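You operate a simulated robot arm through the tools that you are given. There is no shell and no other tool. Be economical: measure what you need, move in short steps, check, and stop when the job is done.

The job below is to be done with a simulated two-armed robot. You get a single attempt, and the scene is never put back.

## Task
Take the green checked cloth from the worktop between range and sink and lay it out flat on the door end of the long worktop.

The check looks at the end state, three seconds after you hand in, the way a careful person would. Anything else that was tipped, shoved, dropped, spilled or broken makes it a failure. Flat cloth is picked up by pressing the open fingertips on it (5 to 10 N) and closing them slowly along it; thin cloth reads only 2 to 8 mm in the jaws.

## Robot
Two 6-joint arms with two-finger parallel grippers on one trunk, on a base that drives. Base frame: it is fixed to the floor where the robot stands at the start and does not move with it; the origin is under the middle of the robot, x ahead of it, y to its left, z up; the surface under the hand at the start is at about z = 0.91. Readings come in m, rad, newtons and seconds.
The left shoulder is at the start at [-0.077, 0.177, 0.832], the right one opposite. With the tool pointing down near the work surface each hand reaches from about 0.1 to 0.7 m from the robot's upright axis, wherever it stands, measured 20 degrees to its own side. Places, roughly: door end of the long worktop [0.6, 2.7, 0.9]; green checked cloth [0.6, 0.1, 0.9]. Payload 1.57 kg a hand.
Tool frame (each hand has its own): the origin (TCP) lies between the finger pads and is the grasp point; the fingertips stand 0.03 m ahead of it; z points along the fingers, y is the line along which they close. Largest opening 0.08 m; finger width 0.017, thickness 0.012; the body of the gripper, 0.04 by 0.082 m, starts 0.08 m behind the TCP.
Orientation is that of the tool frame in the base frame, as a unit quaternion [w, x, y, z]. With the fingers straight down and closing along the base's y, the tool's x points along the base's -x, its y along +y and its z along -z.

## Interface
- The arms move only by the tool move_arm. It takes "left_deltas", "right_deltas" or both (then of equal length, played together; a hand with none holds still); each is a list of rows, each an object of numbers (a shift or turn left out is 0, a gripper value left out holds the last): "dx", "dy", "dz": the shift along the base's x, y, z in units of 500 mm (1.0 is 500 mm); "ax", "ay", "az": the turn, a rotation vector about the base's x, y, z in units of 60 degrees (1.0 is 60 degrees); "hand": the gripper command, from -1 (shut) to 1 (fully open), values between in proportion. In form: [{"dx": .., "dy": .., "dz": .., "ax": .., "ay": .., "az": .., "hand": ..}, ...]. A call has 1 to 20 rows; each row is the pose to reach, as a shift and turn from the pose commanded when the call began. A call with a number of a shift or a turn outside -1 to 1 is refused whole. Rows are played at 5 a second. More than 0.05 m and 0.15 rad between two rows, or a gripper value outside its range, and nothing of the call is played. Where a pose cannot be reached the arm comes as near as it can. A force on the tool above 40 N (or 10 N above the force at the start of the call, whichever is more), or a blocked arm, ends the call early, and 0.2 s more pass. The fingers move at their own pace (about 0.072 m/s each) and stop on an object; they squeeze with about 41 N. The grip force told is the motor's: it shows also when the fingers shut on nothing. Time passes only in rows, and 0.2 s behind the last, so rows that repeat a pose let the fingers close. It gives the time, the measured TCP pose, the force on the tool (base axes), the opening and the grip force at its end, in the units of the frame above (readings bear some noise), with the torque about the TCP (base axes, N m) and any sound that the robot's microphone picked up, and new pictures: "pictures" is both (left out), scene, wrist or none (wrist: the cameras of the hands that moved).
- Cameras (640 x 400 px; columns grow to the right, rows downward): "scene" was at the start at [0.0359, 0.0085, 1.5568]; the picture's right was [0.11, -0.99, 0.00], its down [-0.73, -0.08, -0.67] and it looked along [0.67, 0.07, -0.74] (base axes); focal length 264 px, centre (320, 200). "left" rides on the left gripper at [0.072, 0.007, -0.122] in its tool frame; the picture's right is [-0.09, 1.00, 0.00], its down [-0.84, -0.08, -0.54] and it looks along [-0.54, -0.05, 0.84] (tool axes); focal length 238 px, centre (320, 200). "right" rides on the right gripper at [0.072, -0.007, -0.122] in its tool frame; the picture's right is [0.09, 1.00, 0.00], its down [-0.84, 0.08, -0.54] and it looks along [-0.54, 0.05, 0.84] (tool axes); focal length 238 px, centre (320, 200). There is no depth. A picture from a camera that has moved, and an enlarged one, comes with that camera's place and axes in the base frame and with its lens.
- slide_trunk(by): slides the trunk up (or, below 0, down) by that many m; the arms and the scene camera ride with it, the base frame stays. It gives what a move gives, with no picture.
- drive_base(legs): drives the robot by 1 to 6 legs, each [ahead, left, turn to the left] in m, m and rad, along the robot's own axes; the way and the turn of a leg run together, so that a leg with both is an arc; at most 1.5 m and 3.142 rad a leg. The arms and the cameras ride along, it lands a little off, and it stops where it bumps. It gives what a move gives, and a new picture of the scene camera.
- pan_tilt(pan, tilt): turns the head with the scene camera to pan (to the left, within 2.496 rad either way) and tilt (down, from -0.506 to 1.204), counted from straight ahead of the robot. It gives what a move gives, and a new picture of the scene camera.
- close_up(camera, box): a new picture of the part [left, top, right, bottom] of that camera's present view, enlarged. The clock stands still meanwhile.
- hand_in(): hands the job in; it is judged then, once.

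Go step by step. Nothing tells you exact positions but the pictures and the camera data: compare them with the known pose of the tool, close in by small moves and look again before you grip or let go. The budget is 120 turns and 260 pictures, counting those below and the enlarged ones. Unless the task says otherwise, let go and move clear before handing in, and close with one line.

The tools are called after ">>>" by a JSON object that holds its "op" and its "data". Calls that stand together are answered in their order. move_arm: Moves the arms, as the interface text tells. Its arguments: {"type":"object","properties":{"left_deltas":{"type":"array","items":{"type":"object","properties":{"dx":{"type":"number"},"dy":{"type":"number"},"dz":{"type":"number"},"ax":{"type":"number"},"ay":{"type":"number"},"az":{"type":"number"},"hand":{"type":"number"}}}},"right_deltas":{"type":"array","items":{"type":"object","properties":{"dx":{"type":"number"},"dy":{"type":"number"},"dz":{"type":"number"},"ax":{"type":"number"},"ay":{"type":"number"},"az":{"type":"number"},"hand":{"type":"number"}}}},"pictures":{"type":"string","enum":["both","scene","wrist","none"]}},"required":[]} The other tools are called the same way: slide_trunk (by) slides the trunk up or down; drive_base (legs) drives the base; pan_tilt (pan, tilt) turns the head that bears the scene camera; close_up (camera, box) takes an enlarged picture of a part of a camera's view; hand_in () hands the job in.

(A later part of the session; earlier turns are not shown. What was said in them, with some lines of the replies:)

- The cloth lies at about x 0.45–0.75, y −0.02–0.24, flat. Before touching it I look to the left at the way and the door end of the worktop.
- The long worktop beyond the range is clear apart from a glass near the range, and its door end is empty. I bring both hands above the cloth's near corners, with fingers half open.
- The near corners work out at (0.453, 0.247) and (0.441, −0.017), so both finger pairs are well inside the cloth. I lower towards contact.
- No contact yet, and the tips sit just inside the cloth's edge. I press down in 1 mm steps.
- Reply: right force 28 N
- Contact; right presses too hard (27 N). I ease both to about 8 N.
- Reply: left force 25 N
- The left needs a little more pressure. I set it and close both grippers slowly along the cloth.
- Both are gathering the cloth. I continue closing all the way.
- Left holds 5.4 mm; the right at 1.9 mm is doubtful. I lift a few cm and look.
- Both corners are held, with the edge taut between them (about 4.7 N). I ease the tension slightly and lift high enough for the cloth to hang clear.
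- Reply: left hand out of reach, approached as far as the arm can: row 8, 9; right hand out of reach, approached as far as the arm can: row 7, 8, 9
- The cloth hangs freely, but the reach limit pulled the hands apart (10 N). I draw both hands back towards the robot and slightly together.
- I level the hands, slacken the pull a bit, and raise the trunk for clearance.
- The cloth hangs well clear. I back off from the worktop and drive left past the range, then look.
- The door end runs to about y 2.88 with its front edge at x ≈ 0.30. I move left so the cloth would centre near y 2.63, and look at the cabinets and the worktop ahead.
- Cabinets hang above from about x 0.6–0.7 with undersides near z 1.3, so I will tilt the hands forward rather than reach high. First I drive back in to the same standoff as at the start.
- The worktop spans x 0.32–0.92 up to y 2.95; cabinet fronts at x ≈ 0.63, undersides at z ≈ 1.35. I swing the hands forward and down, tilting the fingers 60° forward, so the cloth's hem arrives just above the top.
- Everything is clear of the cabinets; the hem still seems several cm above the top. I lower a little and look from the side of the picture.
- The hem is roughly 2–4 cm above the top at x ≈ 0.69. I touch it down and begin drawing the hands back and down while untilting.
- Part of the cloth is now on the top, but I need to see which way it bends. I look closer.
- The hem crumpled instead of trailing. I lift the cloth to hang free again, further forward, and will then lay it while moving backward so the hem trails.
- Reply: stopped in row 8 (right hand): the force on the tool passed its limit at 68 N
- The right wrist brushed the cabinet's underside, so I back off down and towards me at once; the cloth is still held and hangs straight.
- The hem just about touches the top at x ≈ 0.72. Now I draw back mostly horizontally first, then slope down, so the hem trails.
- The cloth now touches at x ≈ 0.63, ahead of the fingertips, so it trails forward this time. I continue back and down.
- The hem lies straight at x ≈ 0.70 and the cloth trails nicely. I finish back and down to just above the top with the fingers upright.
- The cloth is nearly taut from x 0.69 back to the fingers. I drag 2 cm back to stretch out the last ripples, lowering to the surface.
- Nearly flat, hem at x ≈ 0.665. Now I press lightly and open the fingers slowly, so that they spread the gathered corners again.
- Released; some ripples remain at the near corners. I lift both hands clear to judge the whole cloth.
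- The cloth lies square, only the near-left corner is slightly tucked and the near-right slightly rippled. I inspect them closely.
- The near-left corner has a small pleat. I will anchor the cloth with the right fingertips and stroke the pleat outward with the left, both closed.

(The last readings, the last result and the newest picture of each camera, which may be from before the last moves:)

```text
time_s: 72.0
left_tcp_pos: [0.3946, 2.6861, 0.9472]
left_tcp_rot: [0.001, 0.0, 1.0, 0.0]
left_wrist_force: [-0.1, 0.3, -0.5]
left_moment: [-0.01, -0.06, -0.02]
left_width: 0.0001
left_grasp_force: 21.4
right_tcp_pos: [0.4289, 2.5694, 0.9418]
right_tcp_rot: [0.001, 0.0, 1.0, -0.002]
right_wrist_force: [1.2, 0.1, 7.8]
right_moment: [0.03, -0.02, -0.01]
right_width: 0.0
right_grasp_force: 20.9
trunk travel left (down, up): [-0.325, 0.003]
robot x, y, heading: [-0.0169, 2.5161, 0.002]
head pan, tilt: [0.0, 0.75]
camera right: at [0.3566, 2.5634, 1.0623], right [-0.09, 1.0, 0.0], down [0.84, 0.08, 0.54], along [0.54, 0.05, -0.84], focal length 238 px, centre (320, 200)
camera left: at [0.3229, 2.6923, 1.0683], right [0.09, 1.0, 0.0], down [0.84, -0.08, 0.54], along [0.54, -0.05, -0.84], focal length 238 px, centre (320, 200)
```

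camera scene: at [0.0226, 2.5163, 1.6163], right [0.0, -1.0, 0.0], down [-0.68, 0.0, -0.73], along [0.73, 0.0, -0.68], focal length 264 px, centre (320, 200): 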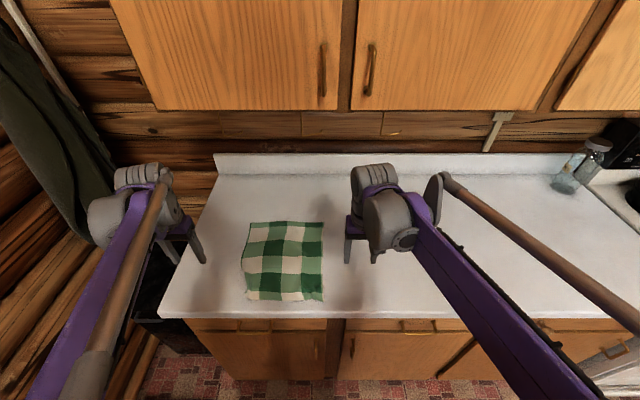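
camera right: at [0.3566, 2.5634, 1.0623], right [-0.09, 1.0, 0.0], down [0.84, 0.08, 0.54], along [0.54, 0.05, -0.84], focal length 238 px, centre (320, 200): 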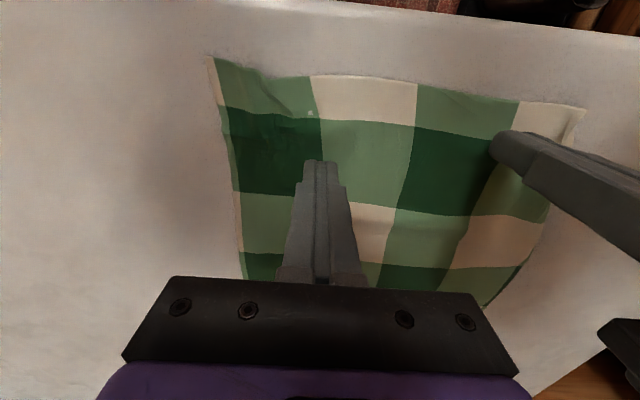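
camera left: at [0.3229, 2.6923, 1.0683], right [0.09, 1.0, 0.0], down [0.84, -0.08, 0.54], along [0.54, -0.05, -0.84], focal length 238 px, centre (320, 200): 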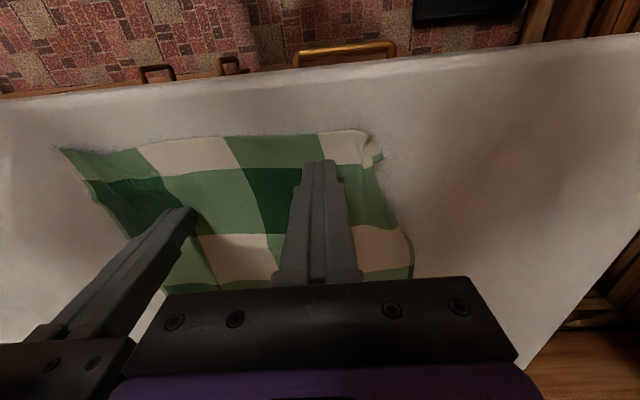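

Right anchors with 8 N. Left presses and strokes outward over the pleat, a touch nearer to the edge.

>>> {"op": "move_arm", "data": {"left_deltas": [{"dx": -0.014, "dz": -0.006}, {"dx": -0.014, "dz": -0.011}, {"dx": -0.014, "dy": 0.014, "dz": -0.011}, {"dx": -0.014, "dy": 0.028, "dz": -0.011}, {"dx": -0.014, "dy": 0.042, "dz": -0.011}, {"dx": -0.014, "dy": 0.056, "dz": -0.011}, {"dx": -0.014, "dy": 0.07, "dz": -0.011}, {"dx": -0.014, "dy": 0.084, "dz": -0.011}, {"dx": -0.014, "dy": 0.098, "dz": -0.011}, {"dx": -0.014, "dy": 0.11, "dz": -0.011}], "pictures": "wrist"}}

```text
time_s: 74.2
left_tcp_pos: [0.3874, 2.7392, 0.9409]
left_tcp_rot: [0.001, 0.0, 1.0, 0.0]
left_wrist_force: [0.9, -6.9, 10.1]
left_moment: [-0.1, -0.05, -0.01]
left_width: 0.0
left_grasp_force: 21.1
right_tcp_pos: [0.4274, 2.57, 0.9416]
right_tcp_rot: [0.0, 0.0, 1.0, -0.001]
right_wrist_force: [-0.3, 3.3, 4.0]
right_moment: [0.11, 0.03, -0.01]
right_width: 0.0003
right_grasp_force: 21.1
trunk travel left (down, up): [-0.325, 0.003]
robot x, y, heading: [-0.0132, 2.5146, 0.007]
head pan, tilt: [0.0, 0.75]
camera left: at [0.3147, 2.7471, 1.0628], right [0.09, 1.0, 0.0], down [0.84, -0.08, 0.54], along [0.54, -0.05, -0.84], focal length 238 px, centre (320, 200)
```

left: 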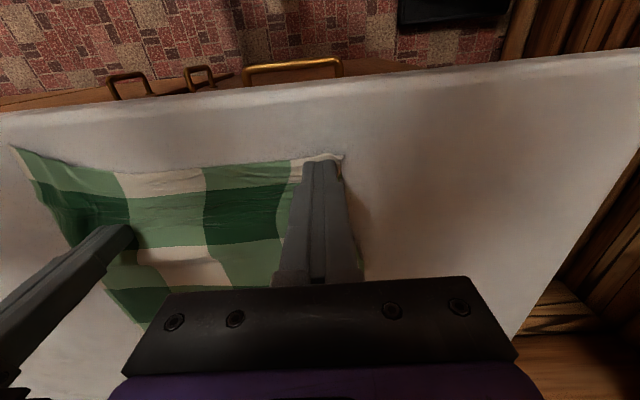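

The cloth is drawn taut and the corner moves outward with the finger. I stroke on 3 cm over the edge.

>>> {"op": "move_arm", "data": {"left_deltas": [{"dy": 0.012}, {"dy": 0.024}, {"dy": 0.036}, {"dy": 0.048}, {"dy": 0.06}, {"dy": 0.06, "dz": 0.03}, {"dy": 0.08, "dz": 0.09}, {"dy": 0.12, "dz": 0.18}], "pictures": "wrist"}}

>>> {"op": "close_up", "data": {"camera": "left", "box": [40, 60, 400, 285]}}

```text
time_s: 76.0
left_tcp_pos: [0.3859, 2.8013, 1.0312]
left_tcp_rot: [0.001, 0.0, 1.0, 0.0]
left_wrist_force: [-0.8, 0.2, -0.6]
left_moment: [-0.01, 0.0, -0.02]
left_width: 0.0001
left_grasp_force: 21.7
right_tcp_pos: [0.4275, 2.5696, 0.9405]
right_tcp_rot: [0.002, -0.001, 1.0, -0.003]
right_wrist_force: [-0.9, -1.6, 10.5]
right_moment: [0.0, 0.02, -0.01]
right_width: 0.0001
right_grasp_force: 21.0
trunk travel left (down, up): [-0.325, 0.003]
robot x, y, heading: [-0.0144, 2.5178, -0.0]
head pan, tilt: [0.0, 0.75]
camera left: at [0.3144, 2.8084, 1.152], right [0.09, 1.0, 0.0], down [0.84, -0.08, 0.54], along [0.54, -0.05, -0.84], focal length 238 px, centre (320, 200)
```

left: 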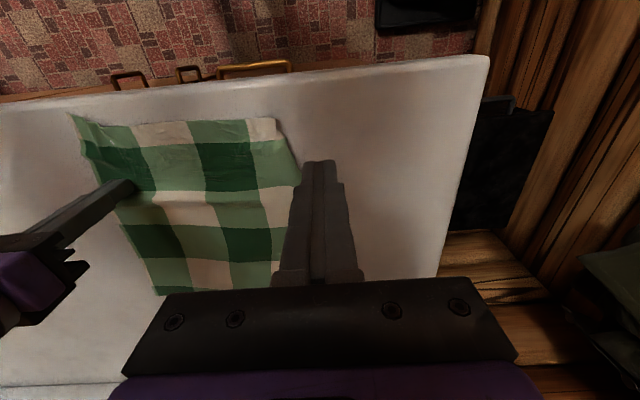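

```text
1.78 times, centred on (220, 172) of left
camera zoom: at [0.3144, 2.8084, 1.152], right [0.09, 1.0, 0.0], down [0.84, -0.08, 0.54], along [0.54, -0.05, -0.84], focal length 424 px, centre (498, 249)
```

zoom: 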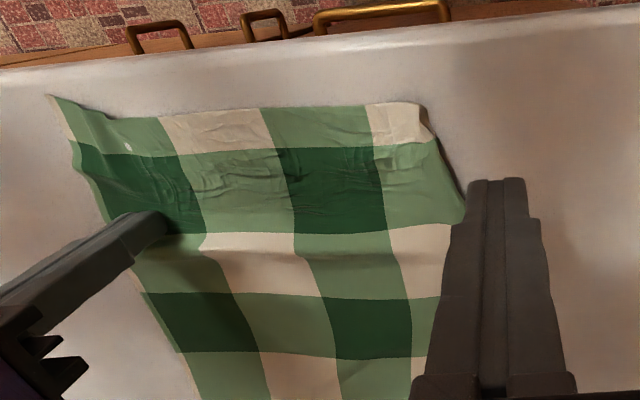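

Better; I lift the right hand too and inspect from above.

>>> {"op": "move_arm", "data": {"right_deltas": [{"dz": 0.04}, {"dz": 0.1}, {"dy": -0.06, "dz": 0.17}, {"dy": -0.12, "dz": 0.25}, {"dy": -0.18, "dz": 0.3}, {"dy": -0.24, "dz": 0.3}, {"dy": -0.3, "dz": 0.3}], "left_deltas": [{"dz": 0.04}, {"dz": 0.08}, {"dz": 0.12}, {"dy": 0.03, "dz": 0.12}, {"dy": 0.06, "dz": 0.12}, {"dy": 0.06, "dz": 0.12}, {"dy": 0.06, "dz": 0.12}], "pictures": "none"}}

>>> {"op": "close_up", "data": {"camera": "scene", "box": [192, 210, 352, 310]}}

>>> {"op": "close_up", "data": {"camera": "left", "box": [80, 80, 320, 230]}}

>>> {"op": "close_up", "data": {"camera": "right", "box": [360, 80, 600, 230]}}

```text
time_s: 77.6
left_tcp_pos: [0.3874, 2.83, 1.0905]
left_tcp_rot: [0.001, -0.001, 1.0, 0.0]
left_wrist_force: [-0.4, -0.6, -0.1]
left_moment: [-0.01, -0.05, 0.01]
left_width: 0.0001
left_grasp_force: 21.7
right_tcp_pos: [0.4287, 2.4191, 1.0908]
right_tcp_rot: [0.001, -0.001, 1.0, -0.002]
right_wrist_force: [-0.4, 0.4, 0.2]
right_moment: [0.02, 0.03, -0.01]
right_width: 0.0003
right_grasp_force: 21.9
trunk travel left (down, up): [-0.325, 0.003]
robot x, y, heading: [-0.0118, 2.51, 0.005]
head pan, tilt: [0.0, 0.75]
```

```text
4.00 times, centred on (272, 260) of scene
camera zoom: at [0.0222, 2.5156, 1.6163], right [0.0, -1.0, 0.0], down [-0.68, 0.0, -0.73], along [0.73, 0.0, -0.68], focal length 1056 px, centre (512, -40)
```

zoom: 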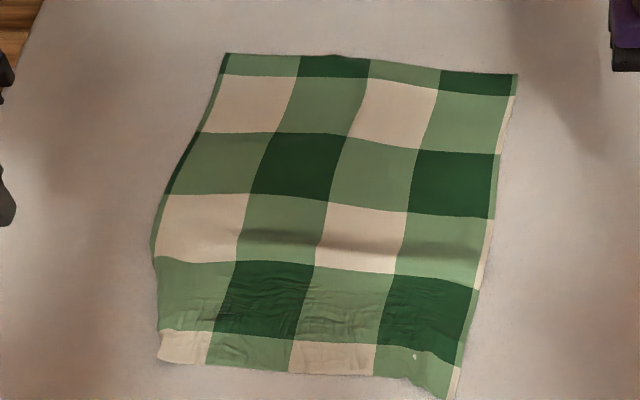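

```text
2.67 times, centred on (200, 155) of left
camera zoom: at [0.3149, 2.8375, 1.2115], right [0.09, 1.0, 0.0], down [0.84, -0.08, 0.54], along [0.54, -0.05, -0.84], focal length 636 px, centre (640, 320)
```

zoom: 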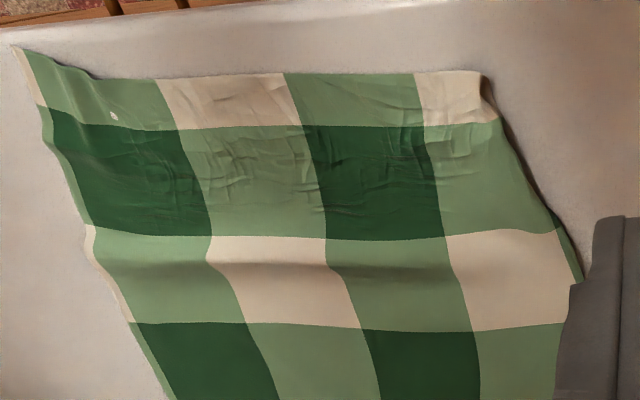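

```text
2.67 times, centred on (480, 155) of right
camera zoom: at [0.3572, 2.4124, 1.2118], right [-0.09, 1.0, 0.0], down [0.84, 0.08, 0.54], along [0.54, 0.05, -0.84], focal length 636 px, centre (-107, 320)
```

zoom: 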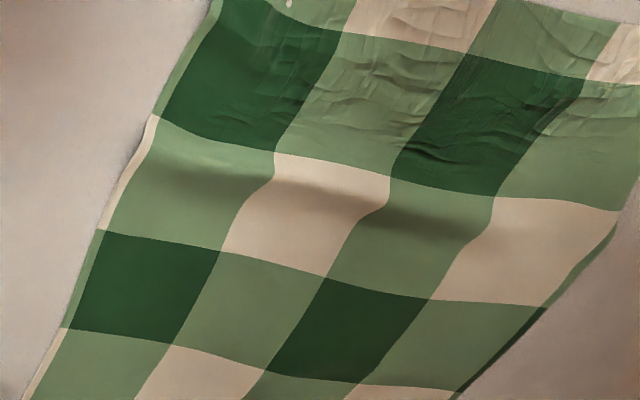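

The pleat is gone but the near row was pulled about 3 cm left and bunched. Now the left holds its corner and the right strokes the near row back to the right.

>>> {"op": "move_arm", "data": {"left_deltas": [{"dy": -0.06}, {"dy": -0.12}, {"dx": 0.01, "dy": -0.19}, {"dx": 0.01, "dy": -0.19, "dz": -0.06}, {"dx": 0.01, "dy": -0.19, "dz": -0.13}, {"dx": 0.01, "dy": -0.19, "dz": -0.2}, {"dx": 0.01, "dy": -0.19, "dz": -0.27}, {"dx": 0.01, "dy": -0.19, "dz": -0.29}, {"dx": 0.01, "dy": -0.19, "dz": -0.3}, {"dx": 0.01, "dy": -0.19, "dz": -0.3}], "right_deltas": [{"dx": -0.03, "dy": 0.09}, {"dx": -0.06, "dy": 0.18}, {"dx": -0.087, "dy": 0.27}, {"dx": -0.087, "dy": 0.362, "dz": -0.03}, {"dx": -0.087, "dy": 0.362, "dz": -0.12}, {"dx": -0.087, "dy": 0.362, "dz": -0.2}, {"dx": -0.087, "dy": 0.362, "dz": -0.27}, {"dx": -0.087, "dy": 0.362, "dz": -0.29}, {"dx": -0.087, "dy": 0.362, "dz": -0.299}, {"dx": -0.087, "dy": 0.362, "dz": -0.299}], "pictures": "wrist"}}

```text
time_s: 79.8
left_tcp_pos: [0.3934, 2.7347, 0.9402]
left_tcp_rot: [0.001, -0.001, 1.0, 0.001]
left_wrist_force: [-0.4, -0.2, 0.1]
left_moment: [0.0, -0.03, -0.01]
left_width: 0.0
left_grasp_force: 21.6
right_tcp_pos: [0.3844, 2.6004, 0.9397]
right_tcp_rot: [0.0, 0.0, 1.0, -0.001]
right_wrist_force: [0.9, -0.2, 10.8]
right_moment: [0.02, 0.03, -0.03]
right_width: 0.0001
right_grasp_force: 21.6
trunk travel left (down, up): [-0.325, 0.003]
robot x, y, heading: [-0.0127, 2.5141, -0.006]
head pan, tilt: [0.0, 0.75]
camera right: at [0.3134, 2.5932, 1.0622], right [-0.09, 1.0, 0.0], down [0.84, 0.08, 0.54], along [0.54, 0.05, -0.84], focal length 238 px, centre (320, 200)
camera left: at [0.32, 2.7421, 1.0622], right [0.09, 1.0, 0.0], down [0.84, -0.08, 0.54], along [0.54, -0.05, -0.84], focal length 238 px, centre (320, 200)
```

right: 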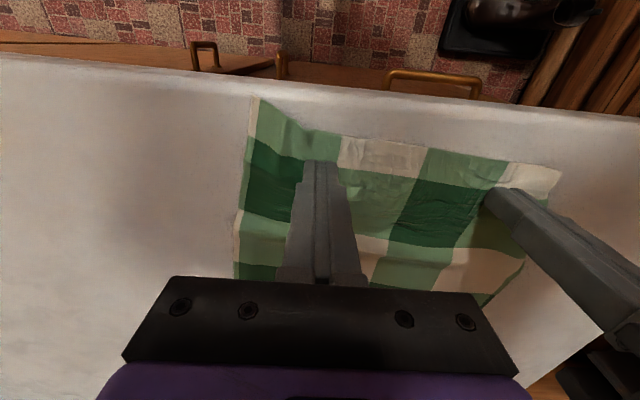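
left: 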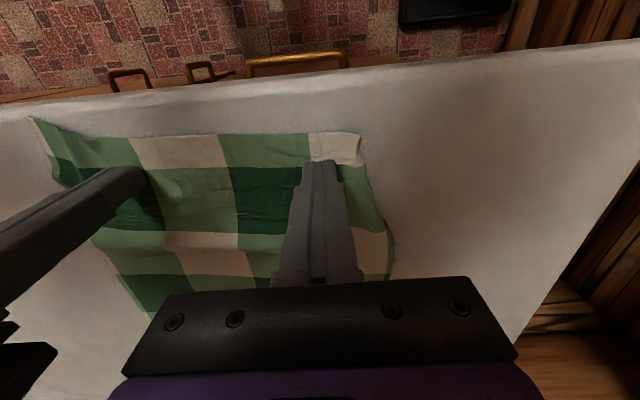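

Left needs slightly more pressure; then the right strokes 6 cm to the right.

>>> {"op": "move_arm", "data": {"left_deltas": [{"dz": -0.0018}, {"dz": -0.0018}, {"dz": -0.0018}, {"dz": -0.0018}, {"dz": -0.0018}, {"dz": -0.0018}, {"dz": -0.0018}, {"dz": -0.0018}, {"dz": -0.0018}, {"dz": -0.0018}], "right_deltas": [{}, {}, {"dy": -0.015}, {"dy": -0.03}, {"dy": -0.045}, {"dy": -0.06}, {"dy": -0.075}, {"dy": -0.09}, {"dy": -0.105}, {"dy": -0.12}], "pictures": "wrist"}}

```text
time_s: 82.0
left_tcp_pos: [0.3921, 2.7344, 0.9413]
left_tcp_rot: [0.002, 0.0, 1.0, 0.001]
left_wrist_force: [4.1, -2.3, 23.1]
left_moment: [-0.08, -0.12, -0.01]
left_width: 0.0
left_grasp_force: 21.2
right_tcp_pos: [0.3837, 2.5415, 0.9422]
right_tcp_rot: [0.001, -0.001, 1.0, -0.002]
right_wrist_force: [0.5, 3.6, 4.6]
right_moment: [0.1, 0.03, -0.02]
right_width: 0.0
right_grasp_force: 21.5
trunk travel left (down, up): [-0.325, 0.003]
robot x, y, heading: [-0.0153, 2.5169, -0.004]
head pan, tilt: [0.0, 0.75]
camera right: at [0.3125, 2.5336, 1.0624], right [-0.09, 1.0, 0.0], down [0.84, 0.08, 0.54], along [0.54, 0.05, -0.84], focal length 238 px, centre (320, 200)
camera left: at [0.3194, 2.742, 1.0619], right [0.09, 1.0, 0.0], down [0.84, -0.08, 0.54], along [0.54, -0.05, -0.84], focal length 238 px, centre (320, 200)
```

right: 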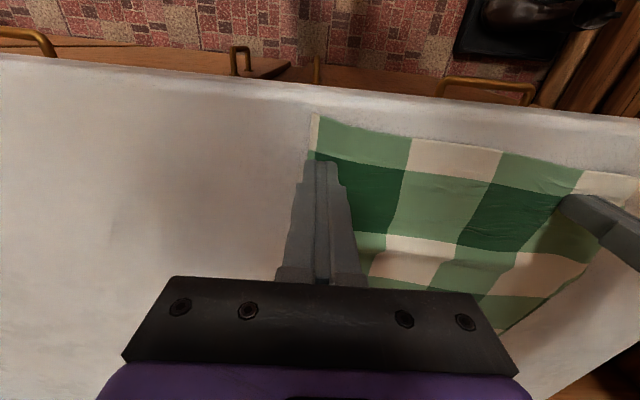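
left: 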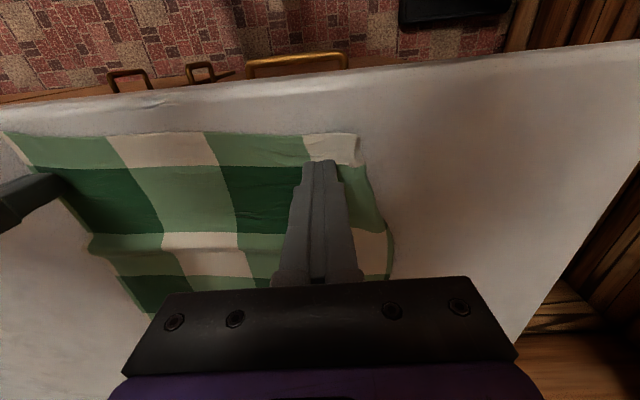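

The near row is now flat and square. I lift both hands and look again.

>>> {"op": "move_arm", "data": {"left_deltas": [{"dz": 0.04}, {"dz": 0.1}, {"dz": 0.17}, {"dy": 0.06, "dz": 0.25}, {"dy": 0.12, "dz": 0.3}, {"dy": 0.19, "dz": 0.3}], "right_deltas": [{"dz": 0.04}, {"dz": 0.1}, {"dz": 0.17}, {"dy": -0.06, "dz": 0.25}, {"dy": -0.12, "dz": 0.3}, {"dy": -0.19, "dz": 0.3}], "pictures": "none"}}

>>> {"op": "close_up", "data": {"camera": "scene", "box": [192, 210, 352, 310]}}

>>> {"op": "close_up", "data": {"camera": "left", "box": [40, 80, 320, 255]}}

```text
time_s: 83.4
left_tcp_pos: [0.3913, 2.8318, 1.0905]
left_tcp_rot: [0.001, 0.0, 1.0, -0.001]
left_wrist_force: [0.0, 0.5, 0.4]
left_moment: [-0.03, 0.02, -0.01]
left_width: 0.0
left_grasp_force: 21.7
right_tcp_pos: [0.3848, 2.4481, 1.0898]
right_tcp_rot: [0.0, 0.0, 1.0, -0.002]
right_wrist_force: [-0.2, -0.6, 0.9]
right_moment: [-0.01, -0.01, -0.03]
right_width: 0.0
right_grasp_force: 21.4
trunk travel left (down, up): [-0.325, 0.003]
robot x, y, heading: [-0.0174, 2.5158, 0.004]
head pan, tilt: [0.0, 0.75]
```

```text
4.00 times, centred on (272, 260) of scene
camera zoom: at [0.0224, 2.5163, 1.6163], right [0.0, -1.0, 0.0], down [-0.68, 0.0, -0.73], along [0.73, 0.0, -0.68], focal length 1056 px, centre (512, -40)
```

zoom: 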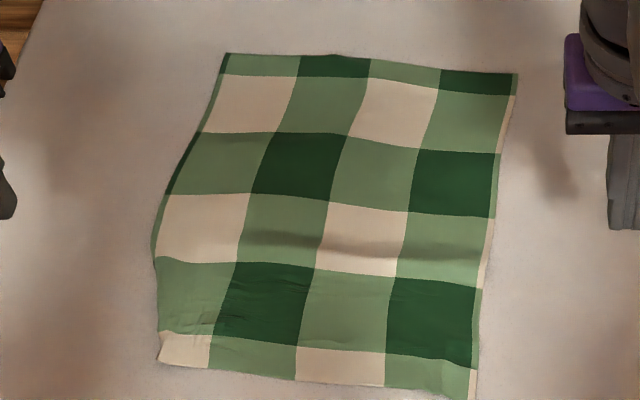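

```text
2.29 times, centred on (180, 168) of left
camera zoom: at [0.3196, 2.8388, 1.2117], right [0.09, 1.0, 0.0], down [0.84, -0.08, 0.54], along [0.54, -0.05, -0.84], focal length 545 px, centre (640, 274)
```

zoom: 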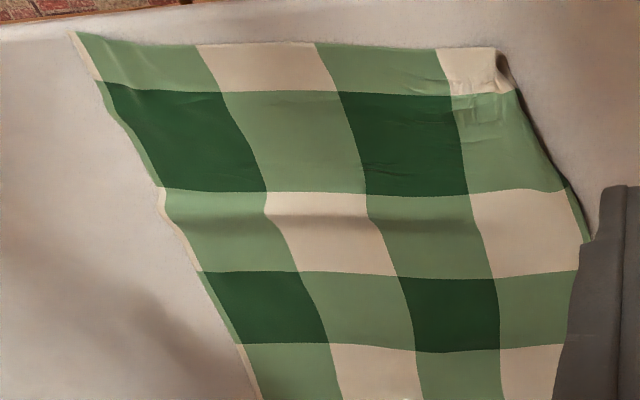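

Almost perfect; only a soft cross ripple at x ≈ 0.47 remains. The left holds the near row while the right presses near the far row and strokes it away to stretch the ripple out.

>>> {"op": "move_arm", "data": {"left_deltas": [{"dy": -0.04}, {"dy": -0.08}, {"dy": -0.12}, {"dy": -0.16}, {"dy": -0.2}, {"dx": 0.008, "dy": -0.24}, {"dx": 0.008, "dy": -0.284, "dz": -0.06}, {"dx": 0.008, "dy": -0.284, "dz": -0.13}, {"dx": 0.008, "dy": -0.284, "dz": -0.2}, {"dx": 0.008, "dy": -0.284, "dz": -0.27}, {"dx": 0.008, "dy": -0.284, "dz": -0.29}, {"dx": 0.008, "dy": -0.284, "dz": -0.299}, {"dx": 0.008, "dy": -0.284, "dz": -0.299}], "right_deltas": [{"dx": 0.07, "dy": 0.05}, {"dx": 0.14, "dy": 0.1}, {"dx": 0.21, "dy": 0.15}, {"dx": 0.28, "dy": 0.2}, {"dx": 0.35, "dy": 0.25}, {"dx": 0.43, "dy": 0.28}, {"dx": 0.43, "dy": 0.3, "dz": -0.06}, {"dx": 0.43, "dy": 0.3, "dz": -0.13}, {"dx": 0.43, "dy": 0.3, "dz": -0.2}, {"dx": 0.43, "dy": 0.3, "dz": -0.27}, {"dx": 0.43, "dy": 0.3, "dz": -0.29}, {"dx": 0.43, "dy": 0.3, "dz": -0.3}, {"dx": 0.43, "dy": 0.3, "dz": -0.3}]}}

```text
time_s: 86.2
left_tcp_pos: [0.3965, 2.687, 0.9411]
left_tcp_rot: [0.001, 0.001, 1.0, 0.0]
left_wrist_force: [0.7, 1.3, 1.4]
left_moment: [-0.04, -0.02, -0.02]
left_width: 0.0001
left_grasp_force: 21.5
right_tcp_pos: [0.5994, 2.595, 0.9424]
right_tcp_rot: [0.001, 0.0, 1.0, -0.002]
right_wrist_force: [0.3, 0.4, 2.7]
right_moment: [0.02, -0.01, -0.02]
right_width: 0.0
right_grasp_force: 21.6
trunk travel left (down, up): [-0.325, 0.003]
robot x, y, heading: [-0.0163, 2.5172, 0.002]
head pan, tilt: [0.0, 0.75]
camera scene: at [0.0218, 2.5162, 1.6164], right [0.0, -1.0, 0.0], down [-0.68, 0.0, -0.73], along [0.73, 0.0, -0.68], focal length 264 px, centre (320, 200)
camera right: at [0.528, 2.5883, 1.0623], right [-0.09, 1.0, 0.0], down [0.84, 0.08, 0.54], along [0.54, 0.05, -0.84], focal length 238 px, centre (320, 200)
camera left: at [0.3242, 2.6958, 1.0621], right [0.09, 1.0, 0.0], down [0.84, -0.08, 0.54], along [0.54, -0.05, -0.84], focal length 238 px, centre (320, 200)
```

scene: 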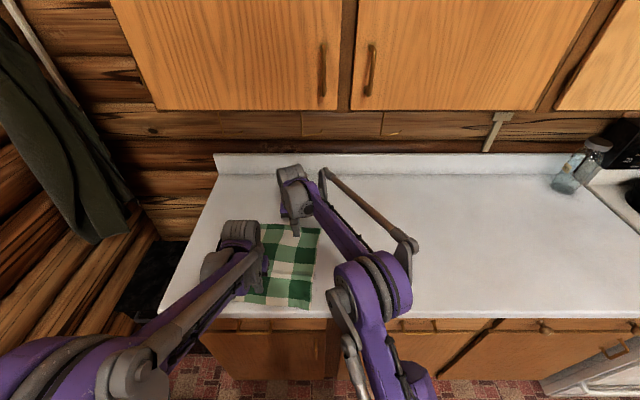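
right: 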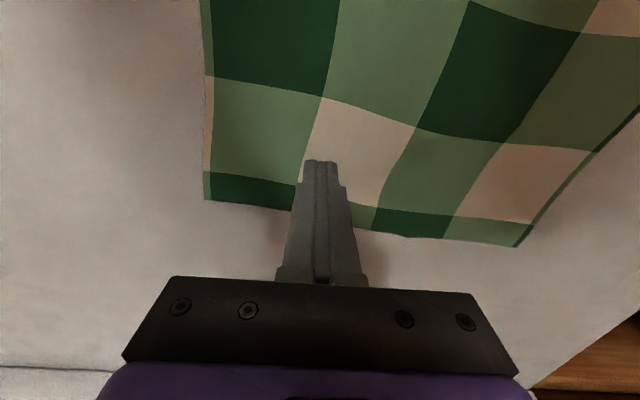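
left: 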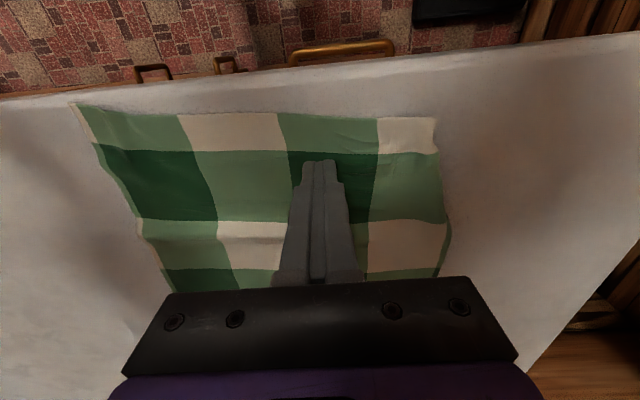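

Both touch lightly. I press a bit more and stroke the right hand 2.5 cm away, then lift both.

>>> {"op": "move_arm", "data": {"left_deltas": [{"dz": -0.0012}, {"dz": -0.0012}, {"dz": -0.0012}, {"dz": -0.0012}, {"dz": -0.0012}, {"dz": -0.0012}, {"dz": -0.0012}, {"dz": -0.0012}], "right_deltas": [{"dz": -0.0008}, {"dz": -0.0008}, {"dx": 0.01, "dz": -0.0008}, {"dx": 0.02, "dz": -0.0008}, {"dx": 0.03, "dz": -0.0008}, {"dx": 0.04, "dz": -0.0008}, {"dx": 0.05, "dz": -0.0008}, {"dx": 0.05, "dz": -0.0008}], "pictures": "none"}}

>>> {"op": "move_arm", "data": {"left_deltas": [{"dz": 0.04}, {"dz": 0.1}, {"dz": 0.17}, {"dy": 0.06, "dz": 0.25}, {"dy": 0.12, "dz": 0.3}, {"dy": 0.2, "dz": 0.3}, {"dy": 0.28, "dz": 0.3}], "right_deltas": [{"dz": 0.04}, {"dz": 0.1}, {"dz": 0.17}, {"dx": -0.08, "dy": -0.06, "dz": 0.25}, {"dx": -0.16, "dy": -0.12, "dz": 0.3}, {"dx": -0.23, "dy": -0.18, "dz": 0.3}, {"dx": -0.3, "dy": -0.24, "dz": 0.3}], "pictures": "none"}}

>>> {"op": "close_up", "data": {"camera": "scene", "box": [192, 210, 352, 310]}}

>>> {"op": "close_up", "data": {"camera": "left", "box": [40, 80, 320, 255]}}

```text
time_s: 88.0
left_tcp_pos: [0.3969, 2.6875, 0.9417]
left_tcp_rot: [0.001, 0.0, 1.0, 0.0]
left_wrist_force: [3.9, 2.1, 23.8]
left_moment: [0.04, -0.11, -0.02]
left_width: 0.0
left_grasp_force: 21.3
right_tcp_pos: [0.6245, 2.5955, 0.9409]
right_tcp_rot: [0.002, 0.0, 1.0, -0.001]
right_wrist_force: [-0.3, 0.4, 1.3]
right_moment: [0.02, 0.06, 0.02]
right_width: 0.0002
right_grasp_force: 20.9
trunk travel left (down, up): [-0.325, 0.003]
robot x, y, heading: [-0.0166, 2.5159, 0.0]
head pan, tilt: [0.0, 0.75]
```

```text
refused: row 4 steps farther than a row can; nothing moved
```

```text
4.00 times, centred on (272, 260) of scene
camera zoom: at [0.0211, 2.5158, 1.6164], right [0.0, -1.0, 0.0], down [-0.68, 0.0, -0.73], along [0.73, 0.0, -0.68], focal length 1056 px, centre (512, -40)
```

zoom: 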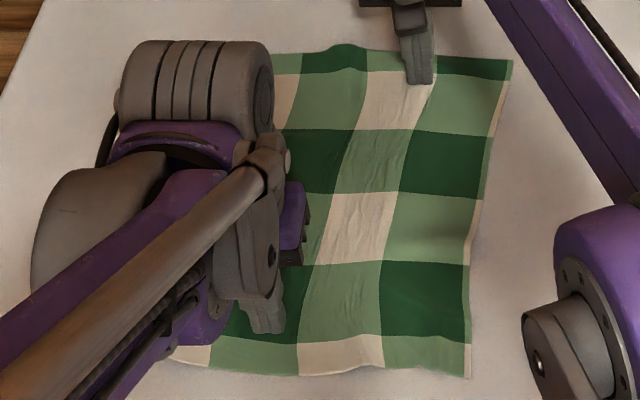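

```text
2.29 times, centred on (180, 168) of left
camera zoom: at [0.3236, 2.6956, 1.0619], right [0.09, 1.0, 0.0], down [0.84, -0.08, 0.54], along [0.54, -0.05, -0.84], focal length 545 px, centre (640, 274)
```

zoom: 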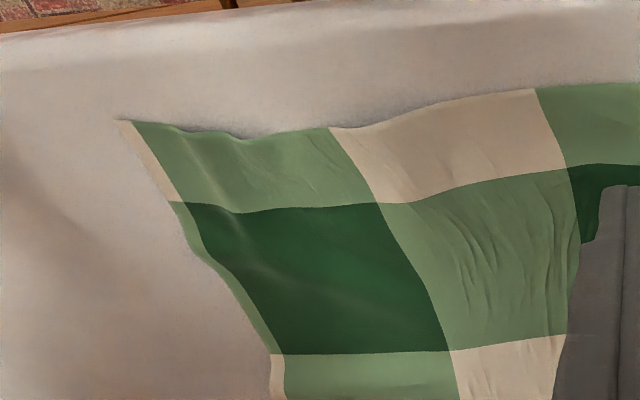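

The ripple is stretched out. I lift both hands with gentler steps.

>>> {"op": "move_arm", "data": {"left_deltas": [{"dz": 0.04}, {"dz": 0.1}, {"dz": 0.17}, {"dy": 0.04, "dz": 0.22}, {"dy": 0.1, "dz": 0.27}, {"dy": 0.16, "dz": 0.3}, {"dy": 0.22, "dz": 0.3}, {"dy": 0.28, "dz": 0.3}, {"dy": 0.28, "dz": 0.3}], "right_deltas": [{"dz": 0.04}, {"dz": 0.1}, {"dz": 0.17}, {"dx": -0.04, "dy": -0.05, "dz": 0.22}, {"dx": -0.09, "dy": -0.1, "dz": 0.27}, {"dx": -0.15, "dy": -0.15, "dz": 0.3}, {"dx": -0.21, "dy": -0.2, "dz": 0.3}, {"dx": -0.27, "dy": -0.25, "dz": 0.3}, {"dx": -0.33, "dy": -0.3, "dz": 0.3}], "pictures": "none"}}

>>> {"op": "close_up", "data": {"camera": "scene", "box": [192, 210, 352, 310]}}

>>> {"op": "close_up", "data": {"camera": "left", "box": [40, 80, 320, 255]}}

```text
time_s: 90.0
left_tcp_pos: [0.3958, 2.8283, 1.0909]
left_tcp_rot: [0.001, 0.0, 1.0, 0.001]
left_wrist_force: [-0.4, -0.1, 0.5]
left_moment: [0.05, 0.02, 0.0]
left_width: 0.0001
left_grasp_force: 21.4
right_tcp_pos: [0.4592, 2.4447, 1.0909]
right_tcp_rot: [0.001, 0.0, 1.0, -0.002]
right_wrist_force: [-0.3, 0.3, 0.1]
right_moment: [0.01, -0.02, -0.02]
right_width: 0.0
right_grasp_force: 21.6
trunk travel left (down, up): [-0.325, 0.003]
robot x, y, heading: [-0.0181, 2.5155, -0.002]
head pan, tilt: [0.0, 0.75]
```

```text
4.00 times, centred on (272, 260) of scene
camera zoom: at [0.0207, 2.5149, 1.6163], right [0.0, -1.0, 0.0], down [-0.68, 0.0, -0.73], along [0.73, 0.0, -0.68], focal length 1056 px, centre (512, -40)
```

zoom: 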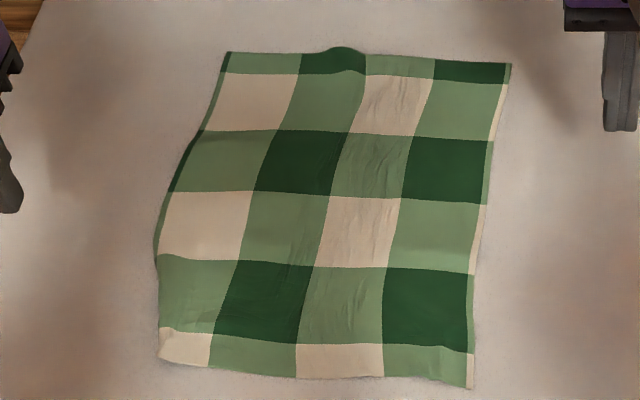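

```text
2.29 times, centred on (180, 168) of left
camera zoom: at [0.3233, 2.8356, 1.2117], right [0.09, 1.0, 0.0], down [0.84, -0.08, 0.54], along [0.54, -0.05, -0.84], focal length 545 px, centre (640, 274)
```

zoom: 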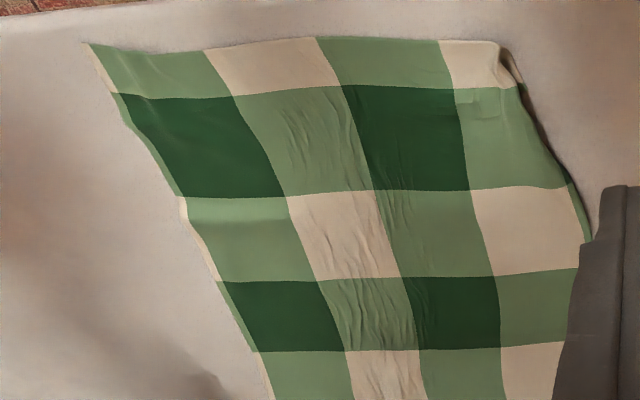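

The cloth now lies flat with only faint creases. I back the robot away and take a last look at the surroundings.

>>> {"op": "drive_base", "data": {"legs": [[-0.4, 0, 0]]}}

>>> {"op": "pan_tilt", "data": {"pan": 0.0, "tilt": 0.45}}

```text
time_s: 92.5
left_tcp_pos: [-0.0041, 2.8274, 1.0906]
left_tcp_rot: [0.001, 0.003, 1.0, 0.0]
left_wrist_force: [0.2, -0.5, -0.3]
left_moment: [0.0, 0.0, 0.02]
left_width: 0.0003
left_grasp_force: 21.4
right_tcp_pos: [0.0565, 2.444, 1.0899]
right_tcp_rot: [0.002, 0.004, 1.0, -0.002]
right_wrist_force: [-1.3, -0.5, -0.3]
right_moment: [-0.02, -0.02, -0.06]
right_width: 0.0
right_grasp_force: 21.4
trunk travel left (down, up): [-0.325, 0.003]
robot x, y, heading: [-0.4183, 2.519, -0.01]
head pan, tilt: [0.0, 0.75]
camera scene: at [-0.3815, 2.5173, 1.6164], right [-0.01, -1.0, 0.0], down [-0.68, 0.0, -0.73], along [0.73, -0.01, -0.68], focal length 264 px, centre (320, 200)
```

scene: 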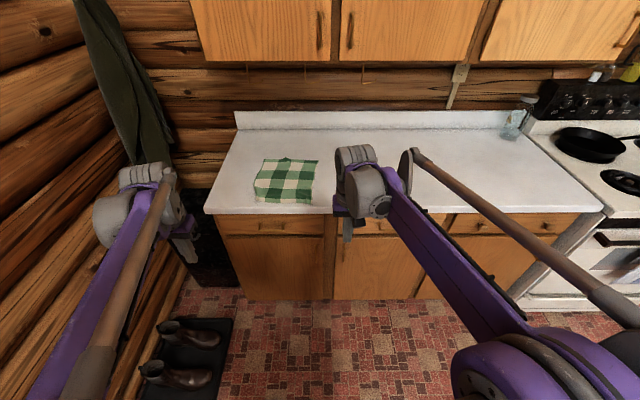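

```text
time_s: 93.3
left_tcp_pos: [-0.006, 2.8271, 1.0891]
left_tcp_rot: [0.001, 0.003, 1.0, 0.0]
left_wrist_force: [-0.4, 0.2, 0.1]
left_moment: [-0.02, -0.03, 0.04]
left_width: 0.0001
left_grasp_force: 21.6
right_tcp_pos: [0.0553, 2.4433, 1.0888]
right_tcp_rot: [0.001, 0.004, 1.0, -0.002]
right_wrist_force: [-0.6, 0.2, -0.4]
right_moment: [-0.02, 0.0, 0.0]
right_width: 0.0
right_grasp_force: 21.0
trunk travel left (down, up): [-0.325, 0.003]
robot x, y, heading: [-0.4203, 2.5179, -0.011]
head pan, tilt: [0.0, 0.45]
camera scene: at [-0.373, 2.5173, 1.6426], right [-0.01, -1.0, 0.0], down [-0.44, 0.0, -0.9], along [0.9, -0.01, -0.44], focal length 264 px, centre (320, 200)
```

scene: 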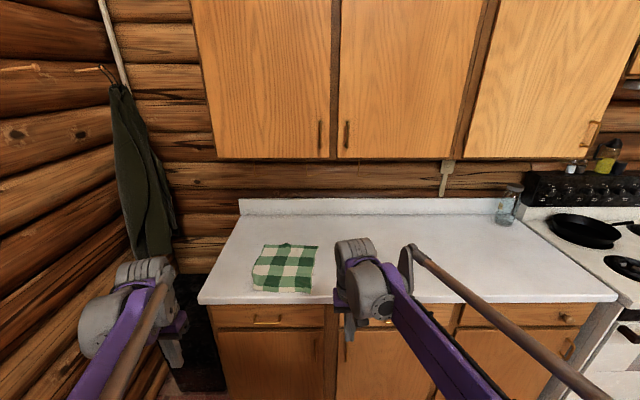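

The cloth lies flat at the door end of the long worktop. The cabinet doors are shut, nothing else has moved, and the hands are clear, so I hand in.

>>> {"op": "hand_in", "data": {}}

```text
The job is handed in.
```

I moved the green checked cloth to the door end of the long worktop and laid it out flat. Faint creases remain, and a strip about 1 cm wide may still be turned under at the near-left corner. While I was positioning the cloth, the right arm hit the wall cabinet above it (68 N). The cabinet doors are shut, and nothing else looks moved or damaged.
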